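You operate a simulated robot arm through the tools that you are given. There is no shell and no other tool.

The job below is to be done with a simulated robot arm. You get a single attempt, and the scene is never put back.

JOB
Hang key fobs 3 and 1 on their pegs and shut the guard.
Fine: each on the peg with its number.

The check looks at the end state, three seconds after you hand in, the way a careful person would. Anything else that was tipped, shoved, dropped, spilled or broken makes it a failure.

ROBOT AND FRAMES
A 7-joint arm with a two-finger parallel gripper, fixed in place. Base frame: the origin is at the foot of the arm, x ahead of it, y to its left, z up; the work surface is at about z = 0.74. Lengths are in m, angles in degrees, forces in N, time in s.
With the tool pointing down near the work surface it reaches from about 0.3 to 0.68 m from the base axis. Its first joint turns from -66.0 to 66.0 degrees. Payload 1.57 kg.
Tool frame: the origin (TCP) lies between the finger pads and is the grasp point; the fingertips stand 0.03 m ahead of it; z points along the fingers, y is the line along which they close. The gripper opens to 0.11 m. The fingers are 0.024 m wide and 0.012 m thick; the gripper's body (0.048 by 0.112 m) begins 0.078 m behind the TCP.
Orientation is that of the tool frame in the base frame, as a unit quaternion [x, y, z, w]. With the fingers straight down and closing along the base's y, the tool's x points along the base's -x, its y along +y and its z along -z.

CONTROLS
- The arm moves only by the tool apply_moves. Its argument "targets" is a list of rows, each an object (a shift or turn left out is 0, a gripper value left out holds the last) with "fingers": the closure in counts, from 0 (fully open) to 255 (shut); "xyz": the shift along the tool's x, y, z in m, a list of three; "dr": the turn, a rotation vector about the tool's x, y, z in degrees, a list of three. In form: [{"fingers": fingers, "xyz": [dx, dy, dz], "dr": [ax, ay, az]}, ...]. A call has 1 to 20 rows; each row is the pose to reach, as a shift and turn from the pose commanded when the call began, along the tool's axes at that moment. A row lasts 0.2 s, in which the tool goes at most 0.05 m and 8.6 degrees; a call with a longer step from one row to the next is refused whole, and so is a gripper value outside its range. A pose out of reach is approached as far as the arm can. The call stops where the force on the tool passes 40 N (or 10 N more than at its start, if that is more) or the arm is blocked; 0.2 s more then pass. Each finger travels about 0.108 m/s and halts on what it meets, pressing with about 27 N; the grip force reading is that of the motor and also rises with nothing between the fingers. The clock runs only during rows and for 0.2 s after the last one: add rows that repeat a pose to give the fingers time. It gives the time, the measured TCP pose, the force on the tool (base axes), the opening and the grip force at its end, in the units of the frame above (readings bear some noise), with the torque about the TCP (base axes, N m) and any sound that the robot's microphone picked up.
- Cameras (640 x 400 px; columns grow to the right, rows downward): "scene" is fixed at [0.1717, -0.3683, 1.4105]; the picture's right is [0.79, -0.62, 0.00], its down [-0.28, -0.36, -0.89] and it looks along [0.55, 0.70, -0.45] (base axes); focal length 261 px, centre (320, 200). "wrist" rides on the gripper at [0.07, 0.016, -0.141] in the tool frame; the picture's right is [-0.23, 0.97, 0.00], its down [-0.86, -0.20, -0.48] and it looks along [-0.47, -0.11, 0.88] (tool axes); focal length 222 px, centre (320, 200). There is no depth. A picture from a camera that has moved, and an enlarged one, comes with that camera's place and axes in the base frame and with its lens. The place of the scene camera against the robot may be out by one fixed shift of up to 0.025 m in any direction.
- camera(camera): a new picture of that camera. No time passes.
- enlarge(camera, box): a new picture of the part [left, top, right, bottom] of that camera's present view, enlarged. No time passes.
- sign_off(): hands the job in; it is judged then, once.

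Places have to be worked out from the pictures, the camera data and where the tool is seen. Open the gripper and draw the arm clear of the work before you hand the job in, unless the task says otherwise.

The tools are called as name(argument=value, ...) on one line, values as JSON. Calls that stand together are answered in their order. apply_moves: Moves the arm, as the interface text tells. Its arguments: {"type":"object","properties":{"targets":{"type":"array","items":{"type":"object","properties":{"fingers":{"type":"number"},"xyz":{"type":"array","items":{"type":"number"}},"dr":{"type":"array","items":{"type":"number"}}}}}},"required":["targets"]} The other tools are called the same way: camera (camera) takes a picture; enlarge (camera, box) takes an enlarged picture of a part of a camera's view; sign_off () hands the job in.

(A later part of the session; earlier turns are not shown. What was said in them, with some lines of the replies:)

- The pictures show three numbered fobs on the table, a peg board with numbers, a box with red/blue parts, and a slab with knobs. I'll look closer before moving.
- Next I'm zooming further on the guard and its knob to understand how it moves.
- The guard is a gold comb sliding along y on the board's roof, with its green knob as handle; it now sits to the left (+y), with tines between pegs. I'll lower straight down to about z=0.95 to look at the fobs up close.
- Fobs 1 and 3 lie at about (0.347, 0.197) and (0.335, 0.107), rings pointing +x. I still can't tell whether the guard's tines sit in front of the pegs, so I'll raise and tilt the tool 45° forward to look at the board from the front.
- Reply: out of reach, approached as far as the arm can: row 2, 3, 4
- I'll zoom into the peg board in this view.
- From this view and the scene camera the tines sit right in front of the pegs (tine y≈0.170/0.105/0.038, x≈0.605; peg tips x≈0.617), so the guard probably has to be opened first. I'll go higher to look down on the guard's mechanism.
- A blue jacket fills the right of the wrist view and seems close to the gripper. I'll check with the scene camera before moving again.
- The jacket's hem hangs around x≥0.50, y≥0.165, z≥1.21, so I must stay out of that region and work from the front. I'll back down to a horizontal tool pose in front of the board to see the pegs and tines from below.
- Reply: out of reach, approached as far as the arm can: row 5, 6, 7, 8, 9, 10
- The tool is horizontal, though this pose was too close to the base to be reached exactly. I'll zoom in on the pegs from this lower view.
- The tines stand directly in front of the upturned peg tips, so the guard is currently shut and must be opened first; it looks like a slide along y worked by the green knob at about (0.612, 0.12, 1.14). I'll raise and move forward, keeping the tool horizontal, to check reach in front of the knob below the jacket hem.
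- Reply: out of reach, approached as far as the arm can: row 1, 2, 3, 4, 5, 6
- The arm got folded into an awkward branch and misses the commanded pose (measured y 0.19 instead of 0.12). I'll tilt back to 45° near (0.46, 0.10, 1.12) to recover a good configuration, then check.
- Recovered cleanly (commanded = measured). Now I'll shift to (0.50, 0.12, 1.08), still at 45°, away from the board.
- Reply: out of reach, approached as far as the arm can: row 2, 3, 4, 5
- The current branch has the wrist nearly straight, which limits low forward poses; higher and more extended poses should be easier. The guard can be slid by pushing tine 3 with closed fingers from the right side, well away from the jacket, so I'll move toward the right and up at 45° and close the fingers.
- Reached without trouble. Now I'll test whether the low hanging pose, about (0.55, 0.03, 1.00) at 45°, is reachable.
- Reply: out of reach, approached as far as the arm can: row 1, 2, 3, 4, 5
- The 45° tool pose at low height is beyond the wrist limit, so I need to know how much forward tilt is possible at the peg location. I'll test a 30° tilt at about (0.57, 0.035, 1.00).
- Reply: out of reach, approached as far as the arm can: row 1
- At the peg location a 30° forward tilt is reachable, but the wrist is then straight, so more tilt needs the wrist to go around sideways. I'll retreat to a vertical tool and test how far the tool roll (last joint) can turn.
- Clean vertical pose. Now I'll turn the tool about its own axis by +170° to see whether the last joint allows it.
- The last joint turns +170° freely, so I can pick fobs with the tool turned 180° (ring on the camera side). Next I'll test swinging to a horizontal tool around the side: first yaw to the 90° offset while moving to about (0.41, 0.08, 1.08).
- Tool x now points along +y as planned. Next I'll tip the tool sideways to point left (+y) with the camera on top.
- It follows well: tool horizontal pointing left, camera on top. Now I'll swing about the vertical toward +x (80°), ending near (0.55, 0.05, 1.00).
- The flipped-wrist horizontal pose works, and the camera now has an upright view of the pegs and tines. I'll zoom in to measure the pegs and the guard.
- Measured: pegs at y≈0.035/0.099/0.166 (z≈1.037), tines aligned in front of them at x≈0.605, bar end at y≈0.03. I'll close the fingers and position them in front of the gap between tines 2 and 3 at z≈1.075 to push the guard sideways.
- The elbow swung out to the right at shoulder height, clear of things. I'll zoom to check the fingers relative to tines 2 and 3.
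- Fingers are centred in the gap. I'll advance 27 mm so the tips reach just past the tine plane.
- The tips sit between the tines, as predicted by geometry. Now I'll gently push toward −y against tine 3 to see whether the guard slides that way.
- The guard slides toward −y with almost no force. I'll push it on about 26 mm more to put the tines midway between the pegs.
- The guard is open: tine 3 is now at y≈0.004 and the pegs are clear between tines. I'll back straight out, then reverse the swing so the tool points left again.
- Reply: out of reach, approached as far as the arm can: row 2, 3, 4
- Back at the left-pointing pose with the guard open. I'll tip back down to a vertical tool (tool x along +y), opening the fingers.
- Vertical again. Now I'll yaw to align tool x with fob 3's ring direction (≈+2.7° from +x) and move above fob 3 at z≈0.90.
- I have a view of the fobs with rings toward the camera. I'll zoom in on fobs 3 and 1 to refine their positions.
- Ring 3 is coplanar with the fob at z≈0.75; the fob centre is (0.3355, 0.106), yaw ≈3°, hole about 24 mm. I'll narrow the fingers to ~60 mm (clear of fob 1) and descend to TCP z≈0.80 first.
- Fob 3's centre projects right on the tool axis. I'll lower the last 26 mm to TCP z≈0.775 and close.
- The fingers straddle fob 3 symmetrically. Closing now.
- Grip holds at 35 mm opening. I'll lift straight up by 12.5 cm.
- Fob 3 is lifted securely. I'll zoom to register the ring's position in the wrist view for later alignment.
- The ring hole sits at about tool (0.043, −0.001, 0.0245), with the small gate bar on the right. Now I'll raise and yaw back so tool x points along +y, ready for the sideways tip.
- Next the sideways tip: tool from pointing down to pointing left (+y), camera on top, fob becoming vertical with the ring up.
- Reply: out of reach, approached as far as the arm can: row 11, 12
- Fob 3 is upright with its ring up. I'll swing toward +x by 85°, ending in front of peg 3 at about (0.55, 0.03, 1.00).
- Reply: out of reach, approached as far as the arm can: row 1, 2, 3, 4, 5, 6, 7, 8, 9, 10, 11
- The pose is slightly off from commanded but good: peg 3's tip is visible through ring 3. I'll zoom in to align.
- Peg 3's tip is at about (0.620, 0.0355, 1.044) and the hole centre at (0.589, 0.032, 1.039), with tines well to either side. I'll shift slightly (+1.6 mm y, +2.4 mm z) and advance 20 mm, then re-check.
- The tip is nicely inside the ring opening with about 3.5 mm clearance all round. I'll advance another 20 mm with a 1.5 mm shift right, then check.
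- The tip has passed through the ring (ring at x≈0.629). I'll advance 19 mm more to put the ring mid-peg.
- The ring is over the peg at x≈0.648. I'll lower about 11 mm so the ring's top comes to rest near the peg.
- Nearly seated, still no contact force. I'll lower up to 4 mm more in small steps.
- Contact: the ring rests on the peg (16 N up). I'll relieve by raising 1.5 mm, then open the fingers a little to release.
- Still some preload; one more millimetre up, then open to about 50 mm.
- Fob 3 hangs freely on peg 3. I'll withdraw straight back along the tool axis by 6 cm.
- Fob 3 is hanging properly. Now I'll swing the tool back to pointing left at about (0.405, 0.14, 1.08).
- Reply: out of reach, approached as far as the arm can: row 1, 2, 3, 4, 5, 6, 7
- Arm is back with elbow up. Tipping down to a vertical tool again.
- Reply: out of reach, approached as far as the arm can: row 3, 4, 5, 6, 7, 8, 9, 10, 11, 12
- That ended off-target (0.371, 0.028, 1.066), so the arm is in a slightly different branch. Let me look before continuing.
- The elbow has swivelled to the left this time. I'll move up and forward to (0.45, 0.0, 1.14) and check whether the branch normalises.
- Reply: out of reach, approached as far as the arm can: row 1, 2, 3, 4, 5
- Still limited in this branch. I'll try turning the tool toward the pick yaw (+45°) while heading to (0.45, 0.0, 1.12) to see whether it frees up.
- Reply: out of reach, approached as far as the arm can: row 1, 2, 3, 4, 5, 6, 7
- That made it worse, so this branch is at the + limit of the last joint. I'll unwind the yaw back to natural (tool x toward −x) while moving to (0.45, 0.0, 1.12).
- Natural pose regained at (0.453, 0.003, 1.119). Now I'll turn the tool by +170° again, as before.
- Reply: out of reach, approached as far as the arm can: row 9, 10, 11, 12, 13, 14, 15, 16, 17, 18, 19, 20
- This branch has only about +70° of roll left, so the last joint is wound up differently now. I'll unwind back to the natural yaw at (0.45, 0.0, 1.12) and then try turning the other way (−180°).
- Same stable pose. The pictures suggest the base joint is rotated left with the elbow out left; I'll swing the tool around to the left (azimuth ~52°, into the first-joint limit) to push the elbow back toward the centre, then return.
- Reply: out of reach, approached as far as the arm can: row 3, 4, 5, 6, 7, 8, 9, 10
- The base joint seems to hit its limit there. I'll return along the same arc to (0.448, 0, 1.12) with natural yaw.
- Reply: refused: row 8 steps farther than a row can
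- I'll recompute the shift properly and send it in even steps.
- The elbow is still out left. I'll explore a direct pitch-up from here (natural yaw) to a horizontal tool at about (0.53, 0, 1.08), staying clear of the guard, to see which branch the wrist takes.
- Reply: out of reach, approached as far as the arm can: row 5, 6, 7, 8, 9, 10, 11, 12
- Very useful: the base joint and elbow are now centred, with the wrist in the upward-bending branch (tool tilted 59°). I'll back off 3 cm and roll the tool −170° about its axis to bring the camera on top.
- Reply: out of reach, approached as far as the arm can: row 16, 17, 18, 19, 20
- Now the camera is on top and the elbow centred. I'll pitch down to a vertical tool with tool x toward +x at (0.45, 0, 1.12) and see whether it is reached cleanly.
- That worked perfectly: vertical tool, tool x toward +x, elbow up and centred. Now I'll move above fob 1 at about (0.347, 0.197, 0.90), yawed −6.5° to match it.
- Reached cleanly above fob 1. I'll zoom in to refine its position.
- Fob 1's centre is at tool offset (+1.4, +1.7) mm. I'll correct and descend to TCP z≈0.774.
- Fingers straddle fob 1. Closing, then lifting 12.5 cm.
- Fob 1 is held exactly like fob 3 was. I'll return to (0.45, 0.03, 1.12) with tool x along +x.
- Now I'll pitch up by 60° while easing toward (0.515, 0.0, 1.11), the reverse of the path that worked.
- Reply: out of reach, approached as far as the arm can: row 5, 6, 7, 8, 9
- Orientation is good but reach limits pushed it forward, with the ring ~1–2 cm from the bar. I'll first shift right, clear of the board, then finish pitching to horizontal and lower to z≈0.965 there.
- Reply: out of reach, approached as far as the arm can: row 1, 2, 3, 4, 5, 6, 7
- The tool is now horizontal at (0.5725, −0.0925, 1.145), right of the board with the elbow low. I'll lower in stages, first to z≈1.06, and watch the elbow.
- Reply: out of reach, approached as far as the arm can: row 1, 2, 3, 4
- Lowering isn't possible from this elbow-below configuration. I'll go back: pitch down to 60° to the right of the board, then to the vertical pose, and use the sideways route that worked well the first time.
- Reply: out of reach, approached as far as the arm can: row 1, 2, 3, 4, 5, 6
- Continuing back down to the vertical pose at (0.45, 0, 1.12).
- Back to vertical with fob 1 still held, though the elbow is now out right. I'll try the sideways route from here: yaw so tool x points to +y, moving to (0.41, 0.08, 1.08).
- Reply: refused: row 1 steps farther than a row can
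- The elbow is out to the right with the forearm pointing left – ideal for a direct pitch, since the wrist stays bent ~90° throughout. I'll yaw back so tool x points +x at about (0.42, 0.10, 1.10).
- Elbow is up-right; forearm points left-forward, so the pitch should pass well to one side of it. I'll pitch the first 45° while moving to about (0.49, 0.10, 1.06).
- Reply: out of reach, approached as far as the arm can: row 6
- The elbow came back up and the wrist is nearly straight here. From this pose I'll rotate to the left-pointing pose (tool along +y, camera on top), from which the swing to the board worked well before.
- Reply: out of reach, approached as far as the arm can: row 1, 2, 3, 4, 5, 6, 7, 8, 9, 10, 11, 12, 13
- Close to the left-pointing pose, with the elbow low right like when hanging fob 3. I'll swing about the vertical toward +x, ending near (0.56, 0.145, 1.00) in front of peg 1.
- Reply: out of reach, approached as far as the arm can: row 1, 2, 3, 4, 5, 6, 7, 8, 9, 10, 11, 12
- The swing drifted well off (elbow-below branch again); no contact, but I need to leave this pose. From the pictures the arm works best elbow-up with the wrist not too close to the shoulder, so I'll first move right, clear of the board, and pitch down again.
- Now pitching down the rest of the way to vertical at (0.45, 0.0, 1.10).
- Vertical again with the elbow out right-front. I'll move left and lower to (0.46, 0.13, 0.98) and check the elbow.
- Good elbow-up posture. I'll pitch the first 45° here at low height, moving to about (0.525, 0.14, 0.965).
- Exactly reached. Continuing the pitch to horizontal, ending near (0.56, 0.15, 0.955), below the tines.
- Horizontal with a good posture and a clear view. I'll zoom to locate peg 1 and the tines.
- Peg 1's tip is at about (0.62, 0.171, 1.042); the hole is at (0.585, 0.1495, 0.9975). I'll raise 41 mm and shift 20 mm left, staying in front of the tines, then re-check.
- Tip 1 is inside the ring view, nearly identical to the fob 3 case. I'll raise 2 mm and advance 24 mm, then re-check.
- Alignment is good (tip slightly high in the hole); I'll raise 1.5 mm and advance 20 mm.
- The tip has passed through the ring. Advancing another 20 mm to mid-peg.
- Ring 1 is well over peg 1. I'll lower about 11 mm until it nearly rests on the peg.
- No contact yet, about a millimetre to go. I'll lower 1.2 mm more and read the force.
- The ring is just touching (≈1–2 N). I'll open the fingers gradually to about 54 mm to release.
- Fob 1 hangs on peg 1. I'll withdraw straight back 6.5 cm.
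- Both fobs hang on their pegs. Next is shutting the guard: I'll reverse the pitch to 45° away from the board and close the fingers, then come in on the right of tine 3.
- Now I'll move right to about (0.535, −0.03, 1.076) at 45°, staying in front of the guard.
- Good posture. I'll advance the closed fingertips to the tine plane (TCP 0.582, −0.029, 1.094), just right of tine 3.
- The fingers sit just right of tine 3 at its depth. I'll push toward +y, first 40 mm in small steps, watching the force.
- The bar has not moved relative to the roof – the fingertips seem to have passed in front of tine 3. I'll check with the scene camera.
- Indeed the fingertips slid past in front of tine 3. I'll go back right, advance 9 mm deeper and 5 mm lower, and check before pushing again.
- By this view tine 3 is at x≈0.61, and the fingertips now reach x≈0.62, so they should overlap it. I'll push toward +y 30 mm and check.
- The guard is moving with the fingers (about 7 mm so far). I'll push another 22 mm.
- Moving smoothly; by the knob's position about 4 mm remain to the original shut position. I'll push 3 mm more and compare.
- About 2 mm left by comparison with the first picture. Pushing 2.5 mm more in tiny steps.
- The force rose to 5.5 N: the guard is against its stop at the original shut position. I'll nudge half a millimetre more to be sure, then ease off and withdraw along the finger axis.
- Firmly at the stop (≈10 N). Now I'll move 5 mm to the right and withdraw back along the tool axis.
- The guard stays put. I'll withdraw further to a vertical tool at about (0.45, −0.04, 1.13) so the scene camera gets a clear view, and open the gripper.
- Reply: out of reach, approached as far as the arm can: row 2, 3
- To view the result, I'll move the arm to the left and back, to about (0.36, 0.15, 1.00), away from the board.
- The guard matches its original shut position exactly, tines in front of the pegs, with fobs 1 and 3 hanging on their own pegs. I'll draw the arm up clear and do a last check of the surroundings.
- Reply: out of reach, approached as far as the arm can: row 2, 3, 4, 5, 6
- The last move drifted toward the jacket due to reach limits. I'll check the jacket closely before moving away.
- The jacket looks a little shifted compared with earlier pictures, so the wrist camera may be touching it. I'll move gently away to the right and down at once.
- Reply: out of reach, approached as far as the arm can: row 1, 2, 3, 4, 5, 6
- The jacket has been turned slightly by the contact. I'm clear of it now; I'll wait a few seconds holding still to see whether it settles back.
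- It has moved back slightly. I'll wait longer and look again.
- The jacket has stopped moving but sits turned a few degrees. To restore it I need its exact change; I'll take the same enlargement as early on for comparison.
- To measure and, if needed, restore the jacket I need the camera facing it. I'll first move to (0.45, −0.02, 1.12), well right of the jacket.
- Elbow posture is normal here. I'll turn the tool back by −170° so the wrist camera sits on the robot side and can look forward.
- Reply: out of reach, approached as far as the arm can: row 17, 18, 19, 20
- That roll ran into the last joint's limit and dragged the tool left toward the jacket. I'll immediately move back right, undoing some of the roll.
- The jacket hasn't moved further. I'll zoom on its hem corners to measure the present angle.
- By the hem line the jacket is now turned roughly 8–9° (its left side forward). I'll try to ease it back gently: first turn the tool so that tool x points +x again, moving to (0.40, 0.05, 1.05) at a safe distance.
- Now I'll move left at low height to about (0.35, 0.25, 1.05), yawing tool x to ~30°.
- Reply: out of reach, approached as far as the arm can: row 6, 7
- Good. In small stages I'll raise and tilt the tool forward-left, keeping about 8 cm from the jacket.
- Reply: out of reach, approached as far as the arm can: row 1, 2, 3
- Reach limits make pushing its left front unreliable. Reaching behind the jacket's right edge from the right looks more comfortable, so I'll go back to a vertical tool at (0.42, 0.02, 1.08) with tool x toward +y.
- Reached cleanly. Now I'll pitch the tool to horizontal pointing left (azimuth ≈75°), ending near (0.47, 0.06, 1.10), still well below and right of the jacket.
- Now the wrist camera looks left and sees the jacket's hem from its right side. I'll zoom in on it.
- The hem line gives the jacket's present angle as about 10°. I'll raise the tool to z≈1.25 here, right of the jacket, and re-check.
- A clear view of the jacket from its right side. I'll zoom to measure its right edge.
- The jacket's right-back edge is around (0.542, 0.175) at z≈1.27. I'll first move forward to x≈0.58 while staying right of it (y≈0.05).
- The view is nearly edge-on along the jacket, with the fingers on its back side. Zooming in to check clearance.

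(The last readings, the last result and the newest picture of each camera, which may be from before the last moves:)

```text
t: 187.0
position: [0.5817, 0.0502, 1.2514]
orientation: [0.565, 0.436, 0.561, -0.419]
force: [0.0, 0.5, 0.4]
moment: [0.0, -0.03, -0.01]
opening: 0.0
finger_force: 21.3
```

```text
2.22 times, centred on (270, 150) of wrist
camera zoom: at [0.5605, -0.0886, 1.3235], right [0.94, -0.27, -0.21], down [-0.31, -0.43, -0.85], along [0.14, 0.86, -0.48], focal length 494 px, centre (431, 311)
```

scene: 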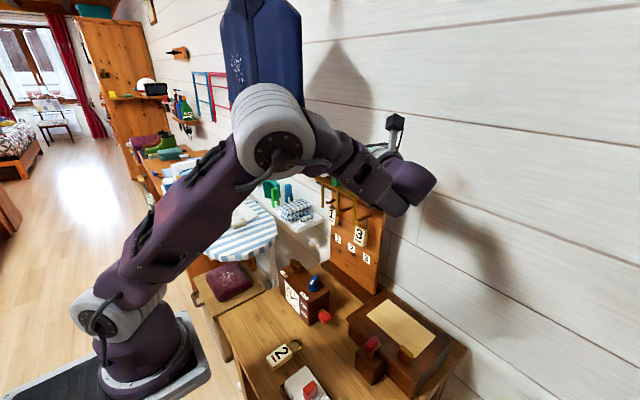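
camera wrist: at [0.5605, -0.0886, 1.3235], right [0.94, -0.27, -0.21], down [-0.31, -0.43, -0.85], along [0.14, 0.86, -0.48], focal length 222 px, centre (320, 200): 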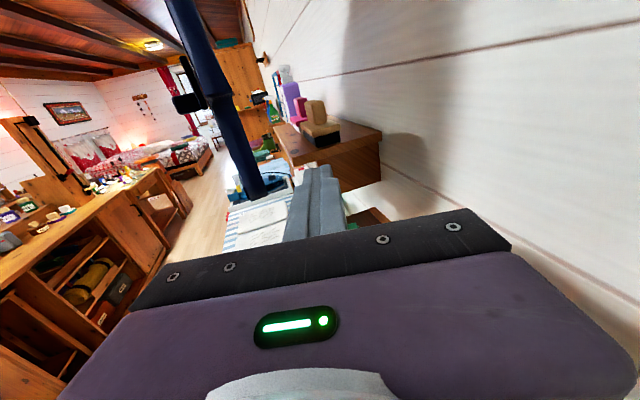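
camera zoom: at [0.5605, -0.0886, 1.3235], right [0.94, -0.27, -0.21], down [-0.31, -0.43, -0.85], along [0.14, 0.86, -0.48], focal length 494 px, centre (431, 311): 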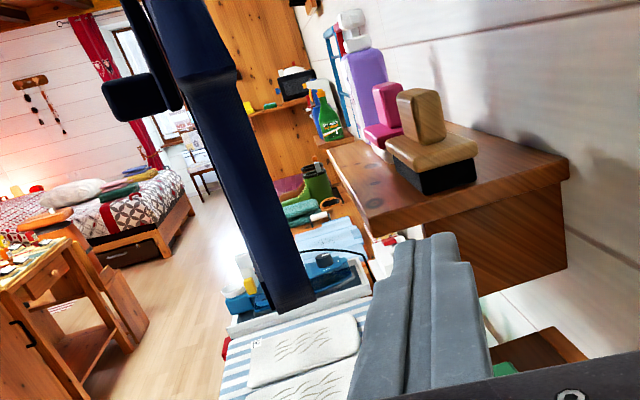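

The jacket's right side spans x≈0.511–0.540 at y≈0.177; the fingers' path behind it at x≈0.58 is clear. I'll insert them 12 cm in +y behind the edge.

apply_moves(targets=[{"xyz": [0, -0.0129, 0.0394]}, {"xyz": [0, -0.0258, 0.0788]}, {"xyz": [0, -0.0375, 0.1145]}, {"xyz": [0, -0.0375, 0.1145]}])

enlarge(camera="wrist", box=[160, 60, 380, 240])

enlarge(camera="scene", box=[200, 0, 400, 200])

```text
t: 188.0
position: [0.5761, 0.1722, 1.2478]
orientation: [0.566, 0.436, 0.562, -0.418]
force: [0.8, 0.2, 0.0]
moment: [-0.01, -0.01, -0.02]
opening: 0.0
finger_force: 21.6
```

```text
2.22 times, centred on (270, 150) of wrist
camera zoom: at [0.554, 0.0331, 1.3199], right [0.94, -0.27, -0.21], down [-0.31, -0.43, -0.85], along [0.14, 0.86, -0.48], focal length 494 px, centre (431, 311)
```

zoom: 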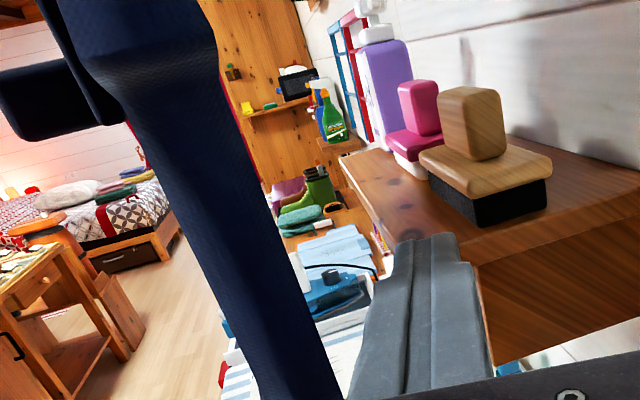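

```text
2.00 times, centred on (300, 100) of scene
camera zoom: at [0.1717, -0.3683, 1.4105], right [0.79, -0.62, 0.0], down [-0.28, -0.36, -0.89], along [0.55, 0.7, -0.45], focal length 522 px, centre (360, 400)
```

zoom: 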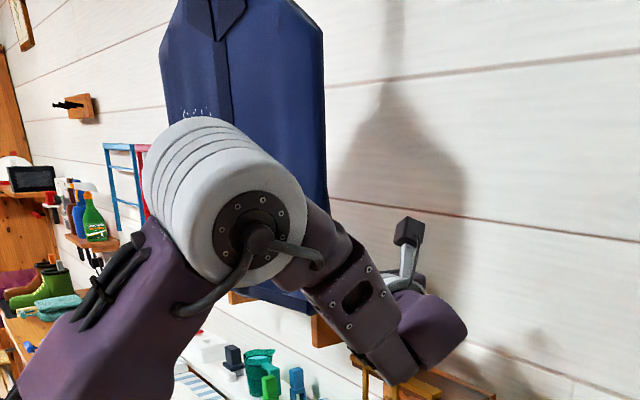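

The fingers are behind the right edge. I'll draw them toward −x by 18 mm in small steps, watching for contact force.

apply_moves(targets=[{"xyz": [0, -0.0038, -0.0011]}, {"xyz": [0, -0.0077, -0.0022]}, {"xyz": [0, -0.0115, -0.0033]}, {"xyz": [0, -0.0144, -0.0041]}, {"xyz": [0, -0.0173, -0.0049]}])

enlarge(camera="wrist", box=[160, 60, 380, 240])

enlarge(camera="scene", box=[200, 0, 400, 200])

```text
t: 189.2
position: [0.5583, 0.1712, 1.2467]
orientation: [0.566, 0.435, 0.562, -0.419]
force: [0.2, 0.1, -0.5]
moment: [0.01, -0.01, 0.0]
opening: 0.0
finger_force: 21.2
```

```text
2.22 times, centred on (270, 150) of wrist
camera zoom: at [0.5363, 0.0325, 1.3194], right [0.94, -0.27, -0.21], down [-0.31, -0.43, -0.85], along [0.14, 0.86, -0.48], focal length 494 px, centre (431, 311)
```

zoom: 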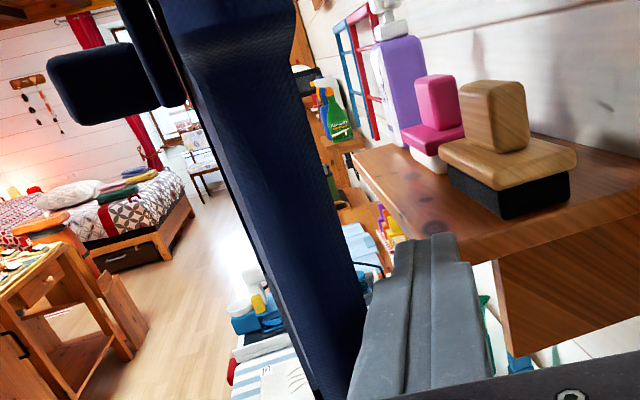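

```text
2.00 times, centred on (300, 100) of scene
camera zoom: at [0.1717, -0.3683, 1.4105], right [0.79, -0.62, 0.0], down [-0.28, -0.36, -0.89], along [0.55, 0.7, -0.45], focal length 522 px, centre (360, 400)
```

zoom: 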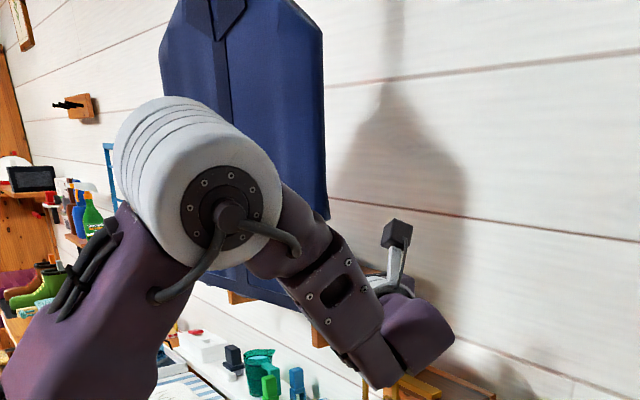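

The finger is about to touch the jacket's back edge. I'll draw 9 mm further in 3 mm steps.

apply_moves(targets=[{"xyz": [0, -0.0029, -0.0008]}, {"xyz": [0, -0.0058, -0.0016]}, {"xyz": [0, -0.0086, -0.0024]}])

enlarge(camera="wrist", box=[160, 60, 380, 240])

enlarge(camera="scene", box=[200, 0, 400, 200])

```text
t: 190.0
position: [0.5493, 0.1715, 1.2473]
orientation: [0.565, 0.435, 0.562, -0.419]
force: [0.6, 0.2, 0.8]
moment: [0.0, 0.02, 0.01]
opening: 0.0
finger_force: 21.4
```

```text
2.22 times, centred on (270, 150) of wrist
camera zoom: at [0.5273, 0.0327, 1.3193], right [0.94, -0.27, -0.21], down [-0.31, -0.43, -0.85], along [0.14, 0.86, -0.48], focal length 494 px, centre (431, 311)
```

zoom: 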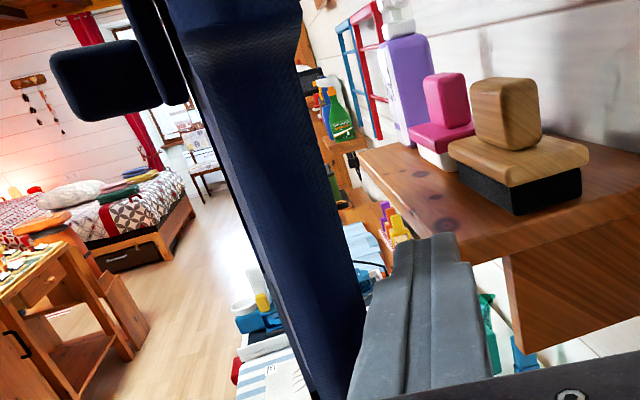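

```text
2.00 times, centred on (300, 100) of scene
camera zoom: at [0.1717, -0.3683, 1.4105], right [0.79, -0.62, 0.0], down [-0.28, -0.36, -0.89], along [0.55, 0.7, -0.45], focal length 522 px, centre (360, 400)
```

zoom: 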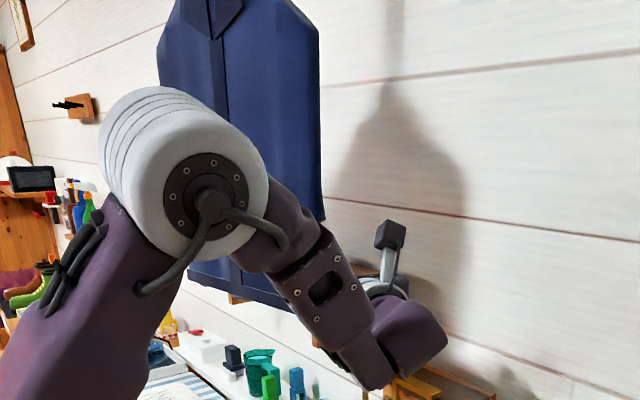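

The jacket moves along with light force, mostly swinging as a whole. I'll draw another 12 mm and watch whether it turns.

apply_moves(targets=[{"xyz": [0, -0.0029, -0.0008]}, {"xyz": [0, -0.0058, -0.0016]}, {"xyz": [0, -0.0086, -0.0024]}, {"xyz": [0, -0.0115, -0.0033]}])

enlarge(camera="wrist", box=[160, 60, 380, 240])

enlarge(camera="scene", box=[200, 0, 400, 200])

```text
t: 191.0
position: [0.5366, 0.1721, 1.2465]
orientation: [0.565, 0.435, 0.562, -0.419]
force: [-0.2, -0.2, 0.6]
moment: [0.02, -0.02, -0.02]
opening: 0.0
finger_force: 20.8
```

```text
2.22 times, centred on (270, 150) of wrist
camera zoom: at [0.5149, 0.0326, 1.3187], right [0.94, -0.27, -0.21], down [-0.31, -0.43, -0.85], along [0.14, 0.86, -0.48], focal length 494 px, centre (431, 311)
```

zoom: 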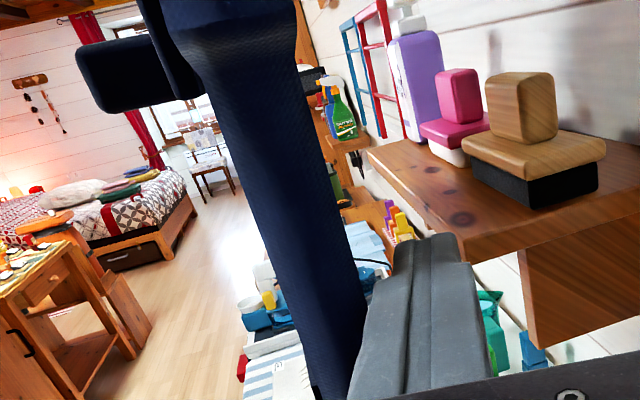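

```text
2.00 times, centred on (300, 100) of scene
camera zoom: at [0.1717, -0.3683, 1.4105], right [0.79, -0.62, 0.0], down [-0.28, -0.36, -0.89], along [0.55, 0.7, -0.45], focal length 522 px, centre (360, 400)
```

zoom: 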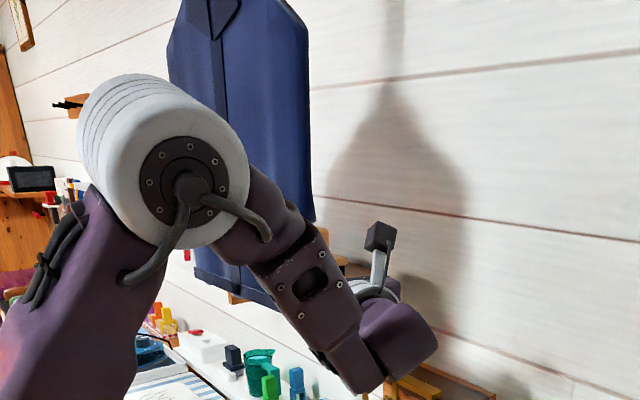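

Now it is turning: the projected width shrank from about 162 to 141 px (about 134 expected when square). I'll draw 3 mm more, then release and look.

apply_moves(targets=[{"xyz": [0, -0.0014, -0.0004]}, {"xyz": [0, -0.0029, -0.0008]}, {"xyz": [0, -0.0029, -0.0008]}])

enlarge(camera="scene", box=[200, 0, 400, 200])

```text
t: 191.8
position: [0.5333, 0.1717, 1.2467]
orientation: [0.565, 0.436, 0.562, -0.418]
force: [0.5, 0.4, -0.5]
moment: [0.01, 0.02, 0.0]
opening: 0.0001
finger_force: 21.1
```

```text
2.00 times, centred on (300, 100) of scene
camera zoom: at [0.1717, -0.3683, 1.4105], right [0.79, -0.62, 0.0], down [-0.28, -0.36, -0.89], along [0.55, 0.7, -0.45], focal length 522 px, centre (360, 400)
```

zoom: 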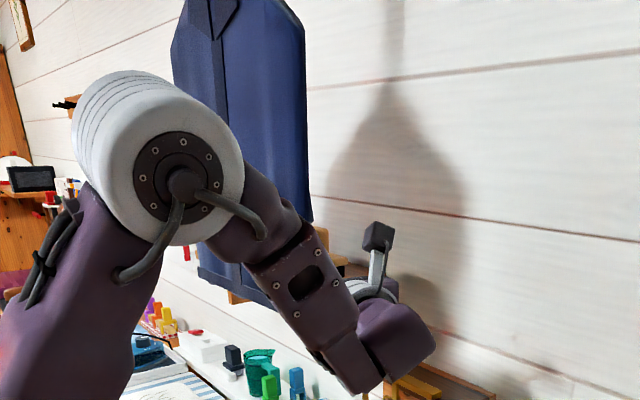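

The width is now about 133 px, i.e. roughly square again. I'll back the fingers off slowly so the jacket settles gently.

apply_moves(targets=[{"xyz": [0, 0.0024, 0.0007]}, {"xyz": [0, 0.0048, 0.0014]}, {"xyz": [0, 0.0077, 0.0022]}, {"xyz": [0, 0.0106, 0.003]}, {"xyz": [0, 0.0144, 0.0041]}, {"xyz": [0, 0.0192, 0.0054]}, {"xyz": [0, 0.0192, 0.0054]}])

enlarge(camera="scene", box=[200, 0, 400, 200])

enlarge(camera="wrist", box=[160, 60, 380, 240])

```text
t: 193.4
position: [0.5534, 0.1714, 1.247]
orientation: [0.565, 0.436, 0.561, -0.419]
force: [0.0, -0.2, -0.1]
moment: [0.0, 0.04, 0.03]
opening: 0.0002
finger_force: 20.8
```

```text
2.00 times, centred on (300, 100) of scene
camera zoom: at [0.1717, -0.3683, 1.4105], right [0.79, -0.62, 0.0], down [-0.28, -0.36, -0.89], along [0.55, 0.7, -0.45], focal length 522 px, centre (360, 400)
```

zoom: 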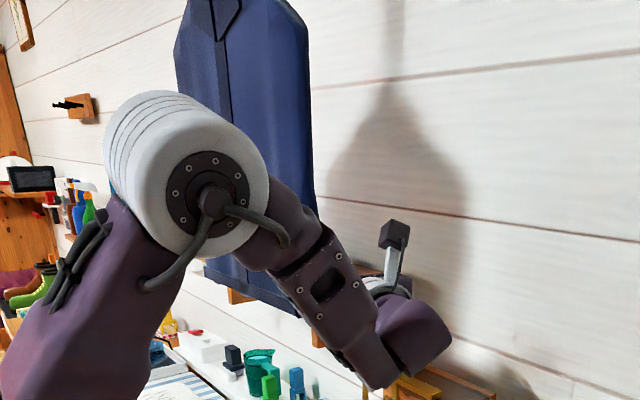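

```text
2.22 times, centred on (270, 150) of wrist
camera zoom: at [0.5327, 0.0324, 1.3193], right [0.94, -0.27, -0.21], down [-0.31, -0.43, -0.85], along [0.14, 0.86, -0.48], focal length 494 px, centre (431, 311)
```

zoom: 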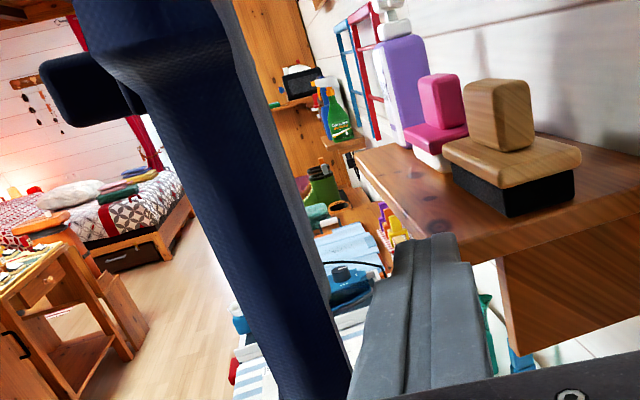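

Excellent – the outline is now within a couple of pixels of the early picture. I'll withdraw the fingers back and out to the right, then let it settle.

apply_moves(targets=[{"xyz": [0, 0.01, 0.003]}, {"xyz": [0, 0.02, 0.005]}, {"xyz": [0, 0.03, -0.03]}, {"xyz": [0, 0.04, -0.07]}, {"xyz": [0, 0.05, -0.11]}, {"xyz": [0, 0.05, -0.13]}, {"xyz": [0, 0.05, -0.13]}, {"xyz": [0, 0.05, -0.13]}])

enlarge(camera="scene", box=[200, 0, 400, 200])

camera(camera="wrist")

```text
t: 195.2
position: [0.5659, 0.0334, 1.2493]
orientation: [0.565, 0.436, 0.562, -0.418]
force: [0.4, 0.4, 0.2]
moment: [0.02, 0.03, 0.02]
opening: 0.0001
finger_force: 21.3
```

```text
2.00 times, centred on (300, 100) of scene
camera zoom: at [0.1717, -0.3683, 1.4105], right [0.79, -0.62, 0.0], down [-0.28, -0.36, -0.89], along [0.55, 0.7, -0.45], focal length 522 px, centre (360, 400)
```

zoom: 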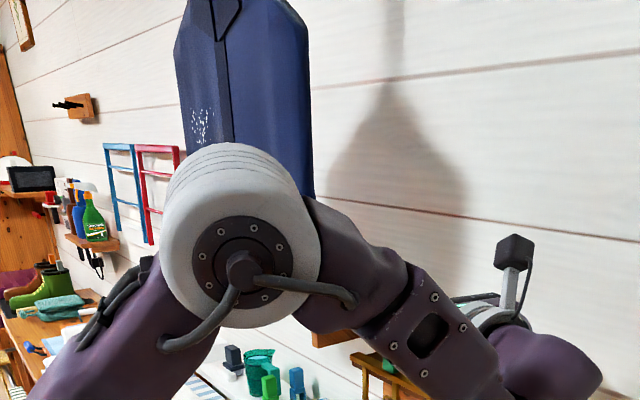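

```text
taken
camera wrist: at [0.544, -0.1057, 1.3217], right [0.94, -0.27, -0.21], down [-0.31, -0.43, -0.85], along [0.14, 0.86, -0.48], focal length 222 px, centre (320, 200)
```

wrist: 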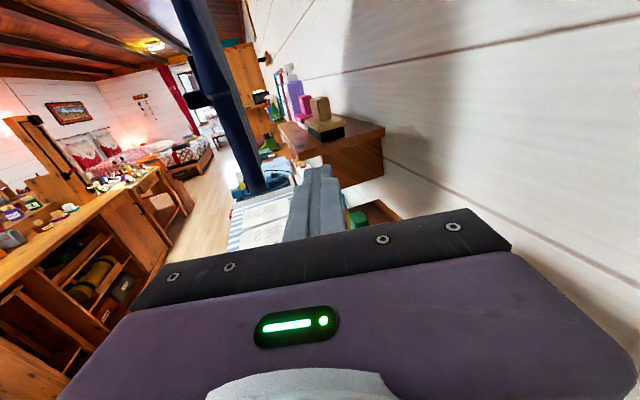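

The jacket holds its position. To verify its angle I'll return to the low viewing pose at (0.47, 0.05, 1.10), where I measured 10° before.

apply_moves(targets=[{"xyz": [0, -0.0322, -0.0022]}, {"xyz": [0, -0.0644, -0.0044]}, {"xyz": [0, -0.0966, -0.0065]}, {"xyz": [-0.038, -0.0966, -0.0035]}, {"xyz": [-0.076, -0.0966, 0]}, {"xyz": [-0.114, -0.0966, 0.004]}, {"xyz": [-0.151, -0.0966, 0.008]}, {"xyz": [-0.151, -0.0966, 0.008]}])

enlarge(camera="wrist", box=[220, 0, 360, 80])

enlarge(camera="scene", box=[200, 0, 400, 200])

```text
t: 197.0
position: [0.4781, 0.0627, 1.0968]
orientation: [0.564, 0.436, 0.561, -0.42]
force: [-0.3, -0.7, 0.2]
moment: [-0.02, 0.03, -0.02]
opening: 0.0001
finger_force: 21.7
```

```text
4.57 times, centred on (290, 40) of wrist
camera zoom: at [0.4554, -0.0758, 1.169], right [0.94, -0.27, -0.21], down [-0.31, -0.43, -0.85], along [0.14, 0.86, -0.48], focal length 1015 px, centre (457, 931)
```

zoom: 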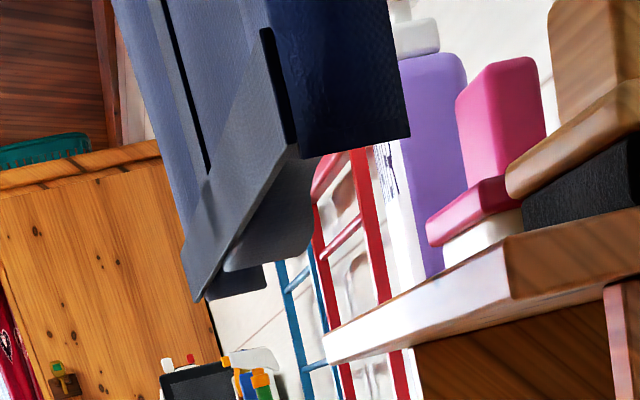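

```text
2.00 times, centred on (300, 100) of scene
camera zoom: at [0.1717, -0.3683, 1.4105], right [0.79, -0.62, 0.0], down [-0.28, -0.36, -0.89], along [0.55, 0.7, -0.45], focal length 522 px, centre (360, 400)
```

zoom: 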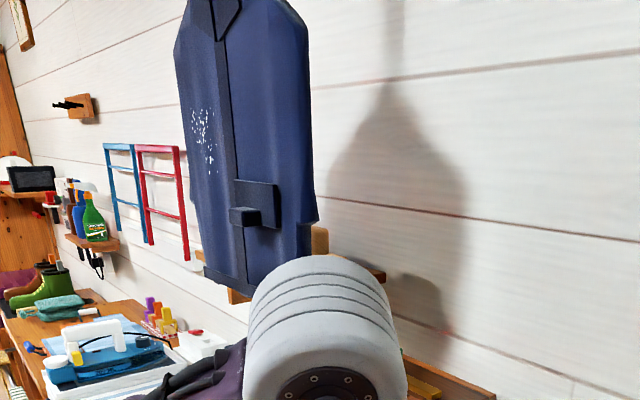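

The jacket's angle is now about 2.6° (was 10°), essentially back to where it hung. I'll return the arm to a vertical tool at (0.42, 0.02, 1.09) away from everything.

apply_moves(targets=[{"xyz": [-0.0011, -0.0038, -0.0048], "dr": [0, -8.18, 0]}, {"xyz": [-0.0022, -0.0076, -0.0097], "dr": [0, -16.4, 0]}, {"xyz": [-0.0033, -0.0115, -0.0145], "dr": [0, -24.5, 0]}, {"xyz": [-0.0044, -0.0153, -0.0194], "dr": [0, -32.7, 0]}, {"xyz": [-0.0055, -0.0191, -0.0242], "dr": [0, -40.9, 0]}, {"xyz": [-0.0065, -0.0229, -0.0291], "dr": [0, -49.1, 0]}, {"xyz": [-0.0076, -0.0267, -0.0339], "dr": [0, -57.3, 0]}, {"xyz": [-0.0087, -0.0305, -0.0388], "dr": [0, -65.4, 0]}, {"xyz": [-0.0098, -0.0344, -0.0436], "dr": [0, -73.6, 0]}, {"xyz": [-0.0109, -0.0382, -0.0485], "dr": [0, -81.8, 0]}, {"xyz": [-0.012, -0.042, -0.0533], "dr": [0, -90, 0]}, {"xyz": [-0.012, -0.042, -0.0533], "dr": [0, -90, 0]}])

camera(camera="scene")

```text
t: 199.6
position: [0.4236, 0.0226, 1.0864]
orientation: [0.796, 0.605, -0.003, 0.011]
force: [0.5, 0.0, 0.5]
moment: [0.03, 0.0, 0.03]
opening: 0.0
finger_force: 22.0
```

```text
taken
```

scene: 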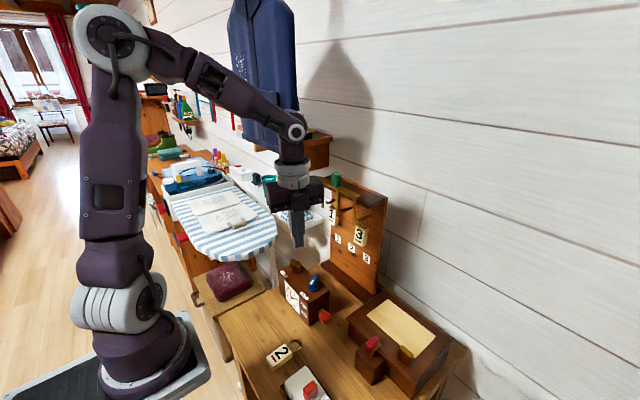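

Now I'll open the gripper and step back to about (0.37, 0.10, 1.00), then take the final check pictures.

apply_moves(targets=[{"fingers": 0, "xyz": [0.015, -0.0182, 0.0215]}, {"fingers": 0, "xyz": [0.0299, -0.0363, 0.043]}, {"fingers": 0, "xyz": [0.0449, -0.0545, 0.0645]}, {"fingers": 0, "xyz": [0.0598, -0.0726, 0.086]}, {"fingers": 0, "xyz": [0.0598, -0.0726, 0.086]}])

enlarge(camera="scene", box=[310, 170, 390, 230])

enlarge(camera="scene", box=[200, 0, 400, 200])

enlarge(camera="scene", box=[220, 250, 480, 400])

camera(camera="scene")

```text
t: 200.8
position: [0.3698, 0.0999, 0.9979]
orientation: [0.797, 0.604, -0.003, 0.012]
force: [-0.1, -0.4, 0.8]
moment: [0.02, 0.01, -0.01]
opening: 0.1101
finger_force: 0.0
```

```text
6.67 times, centred on (350, 200) of scene
camera zoom: at [0.1717, -0.3683, 1.4105], right [0.79, -0.62, 0.0], down [-0.28, -0.36, -0.89], along [0.55, 0.7, -0.45], focal length 1742 px, centre (120, 200)
```

zoom: 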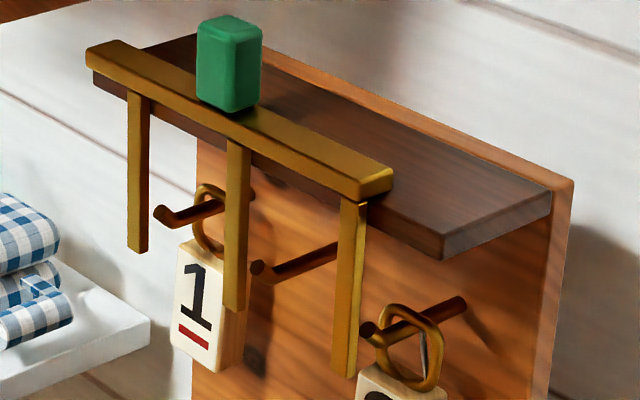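

```text
2.00 times, centred on (300, 100) of scene
camera zoom: at [0.1717, -0.3683, 1.4105], right [0.79, -0.62, 0.0], down [-0.28, -0.36, -0.89], along [0.55, 0.7, -0.45], focal length 522 px, centre (360, 400)
```

zoom: 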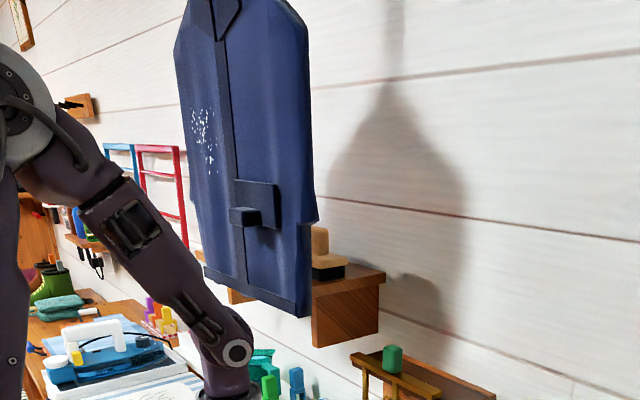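

```text
2.46 times, centred on (350, 325) of scene
camera zoom: at [0.1717, -0.3683, 1.4105], right [0.79, -0.62, 0.0], down [-0.28, -0.36, -0.89], along [0.55, 0.7, -0.45], focal length 643 px, centre (246, -108)
```

zoom: 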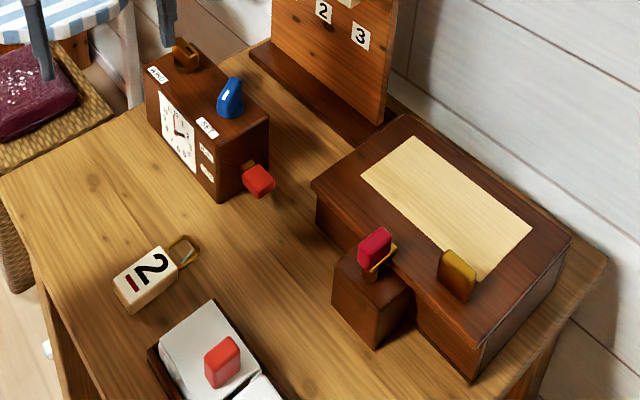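

```text
taken
```

scene: 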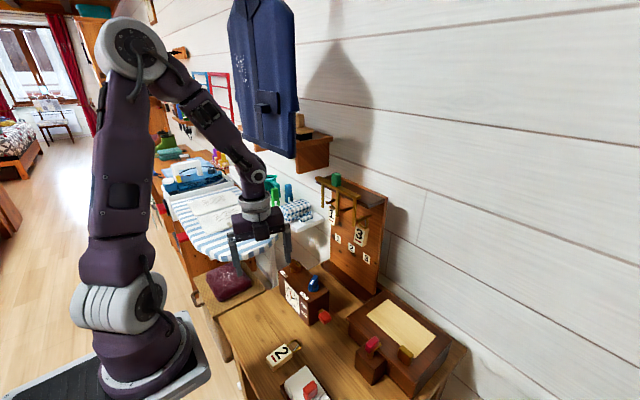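

Fobs 1 and 3 hang on their own pegs and the guard is shut against its stop. Fob 2 and the table items look unchanged, and the jacket hangs within about 3° of how it started. The gripper is open and clear of the work, so I'm handing in.

sign_off()

```text
The job is handed in.
```

I hung fobs 1 and 3 on their numbered pegs and shut the guard. The job is handed in, but I knocked one other thing on the way: the jacket.

- **Fobs:** both rings are over their pegs and the fobs hang freely.
- **Guard:** it was shut at the start, so I slid it open, hung the fobs, then pushed it back until it met its stop. The last pictures show it in the same position as the first ones, with a bar in front of each peg.
- **Jacket:** while I was drawing the arm clear, the gripper drifted into the jacket hanging by the board and turned it about 10°. I reached behind its edge and turned it back. By my last measurement it is within about 3° of how it started and perhaps a few millimetres off. A strict check could still count this as shoved.
- **Everything else:** fob 2, the clock and the other items on the table look unchanged in the final pictures.

The gripper is open and the arm is clear of the board.
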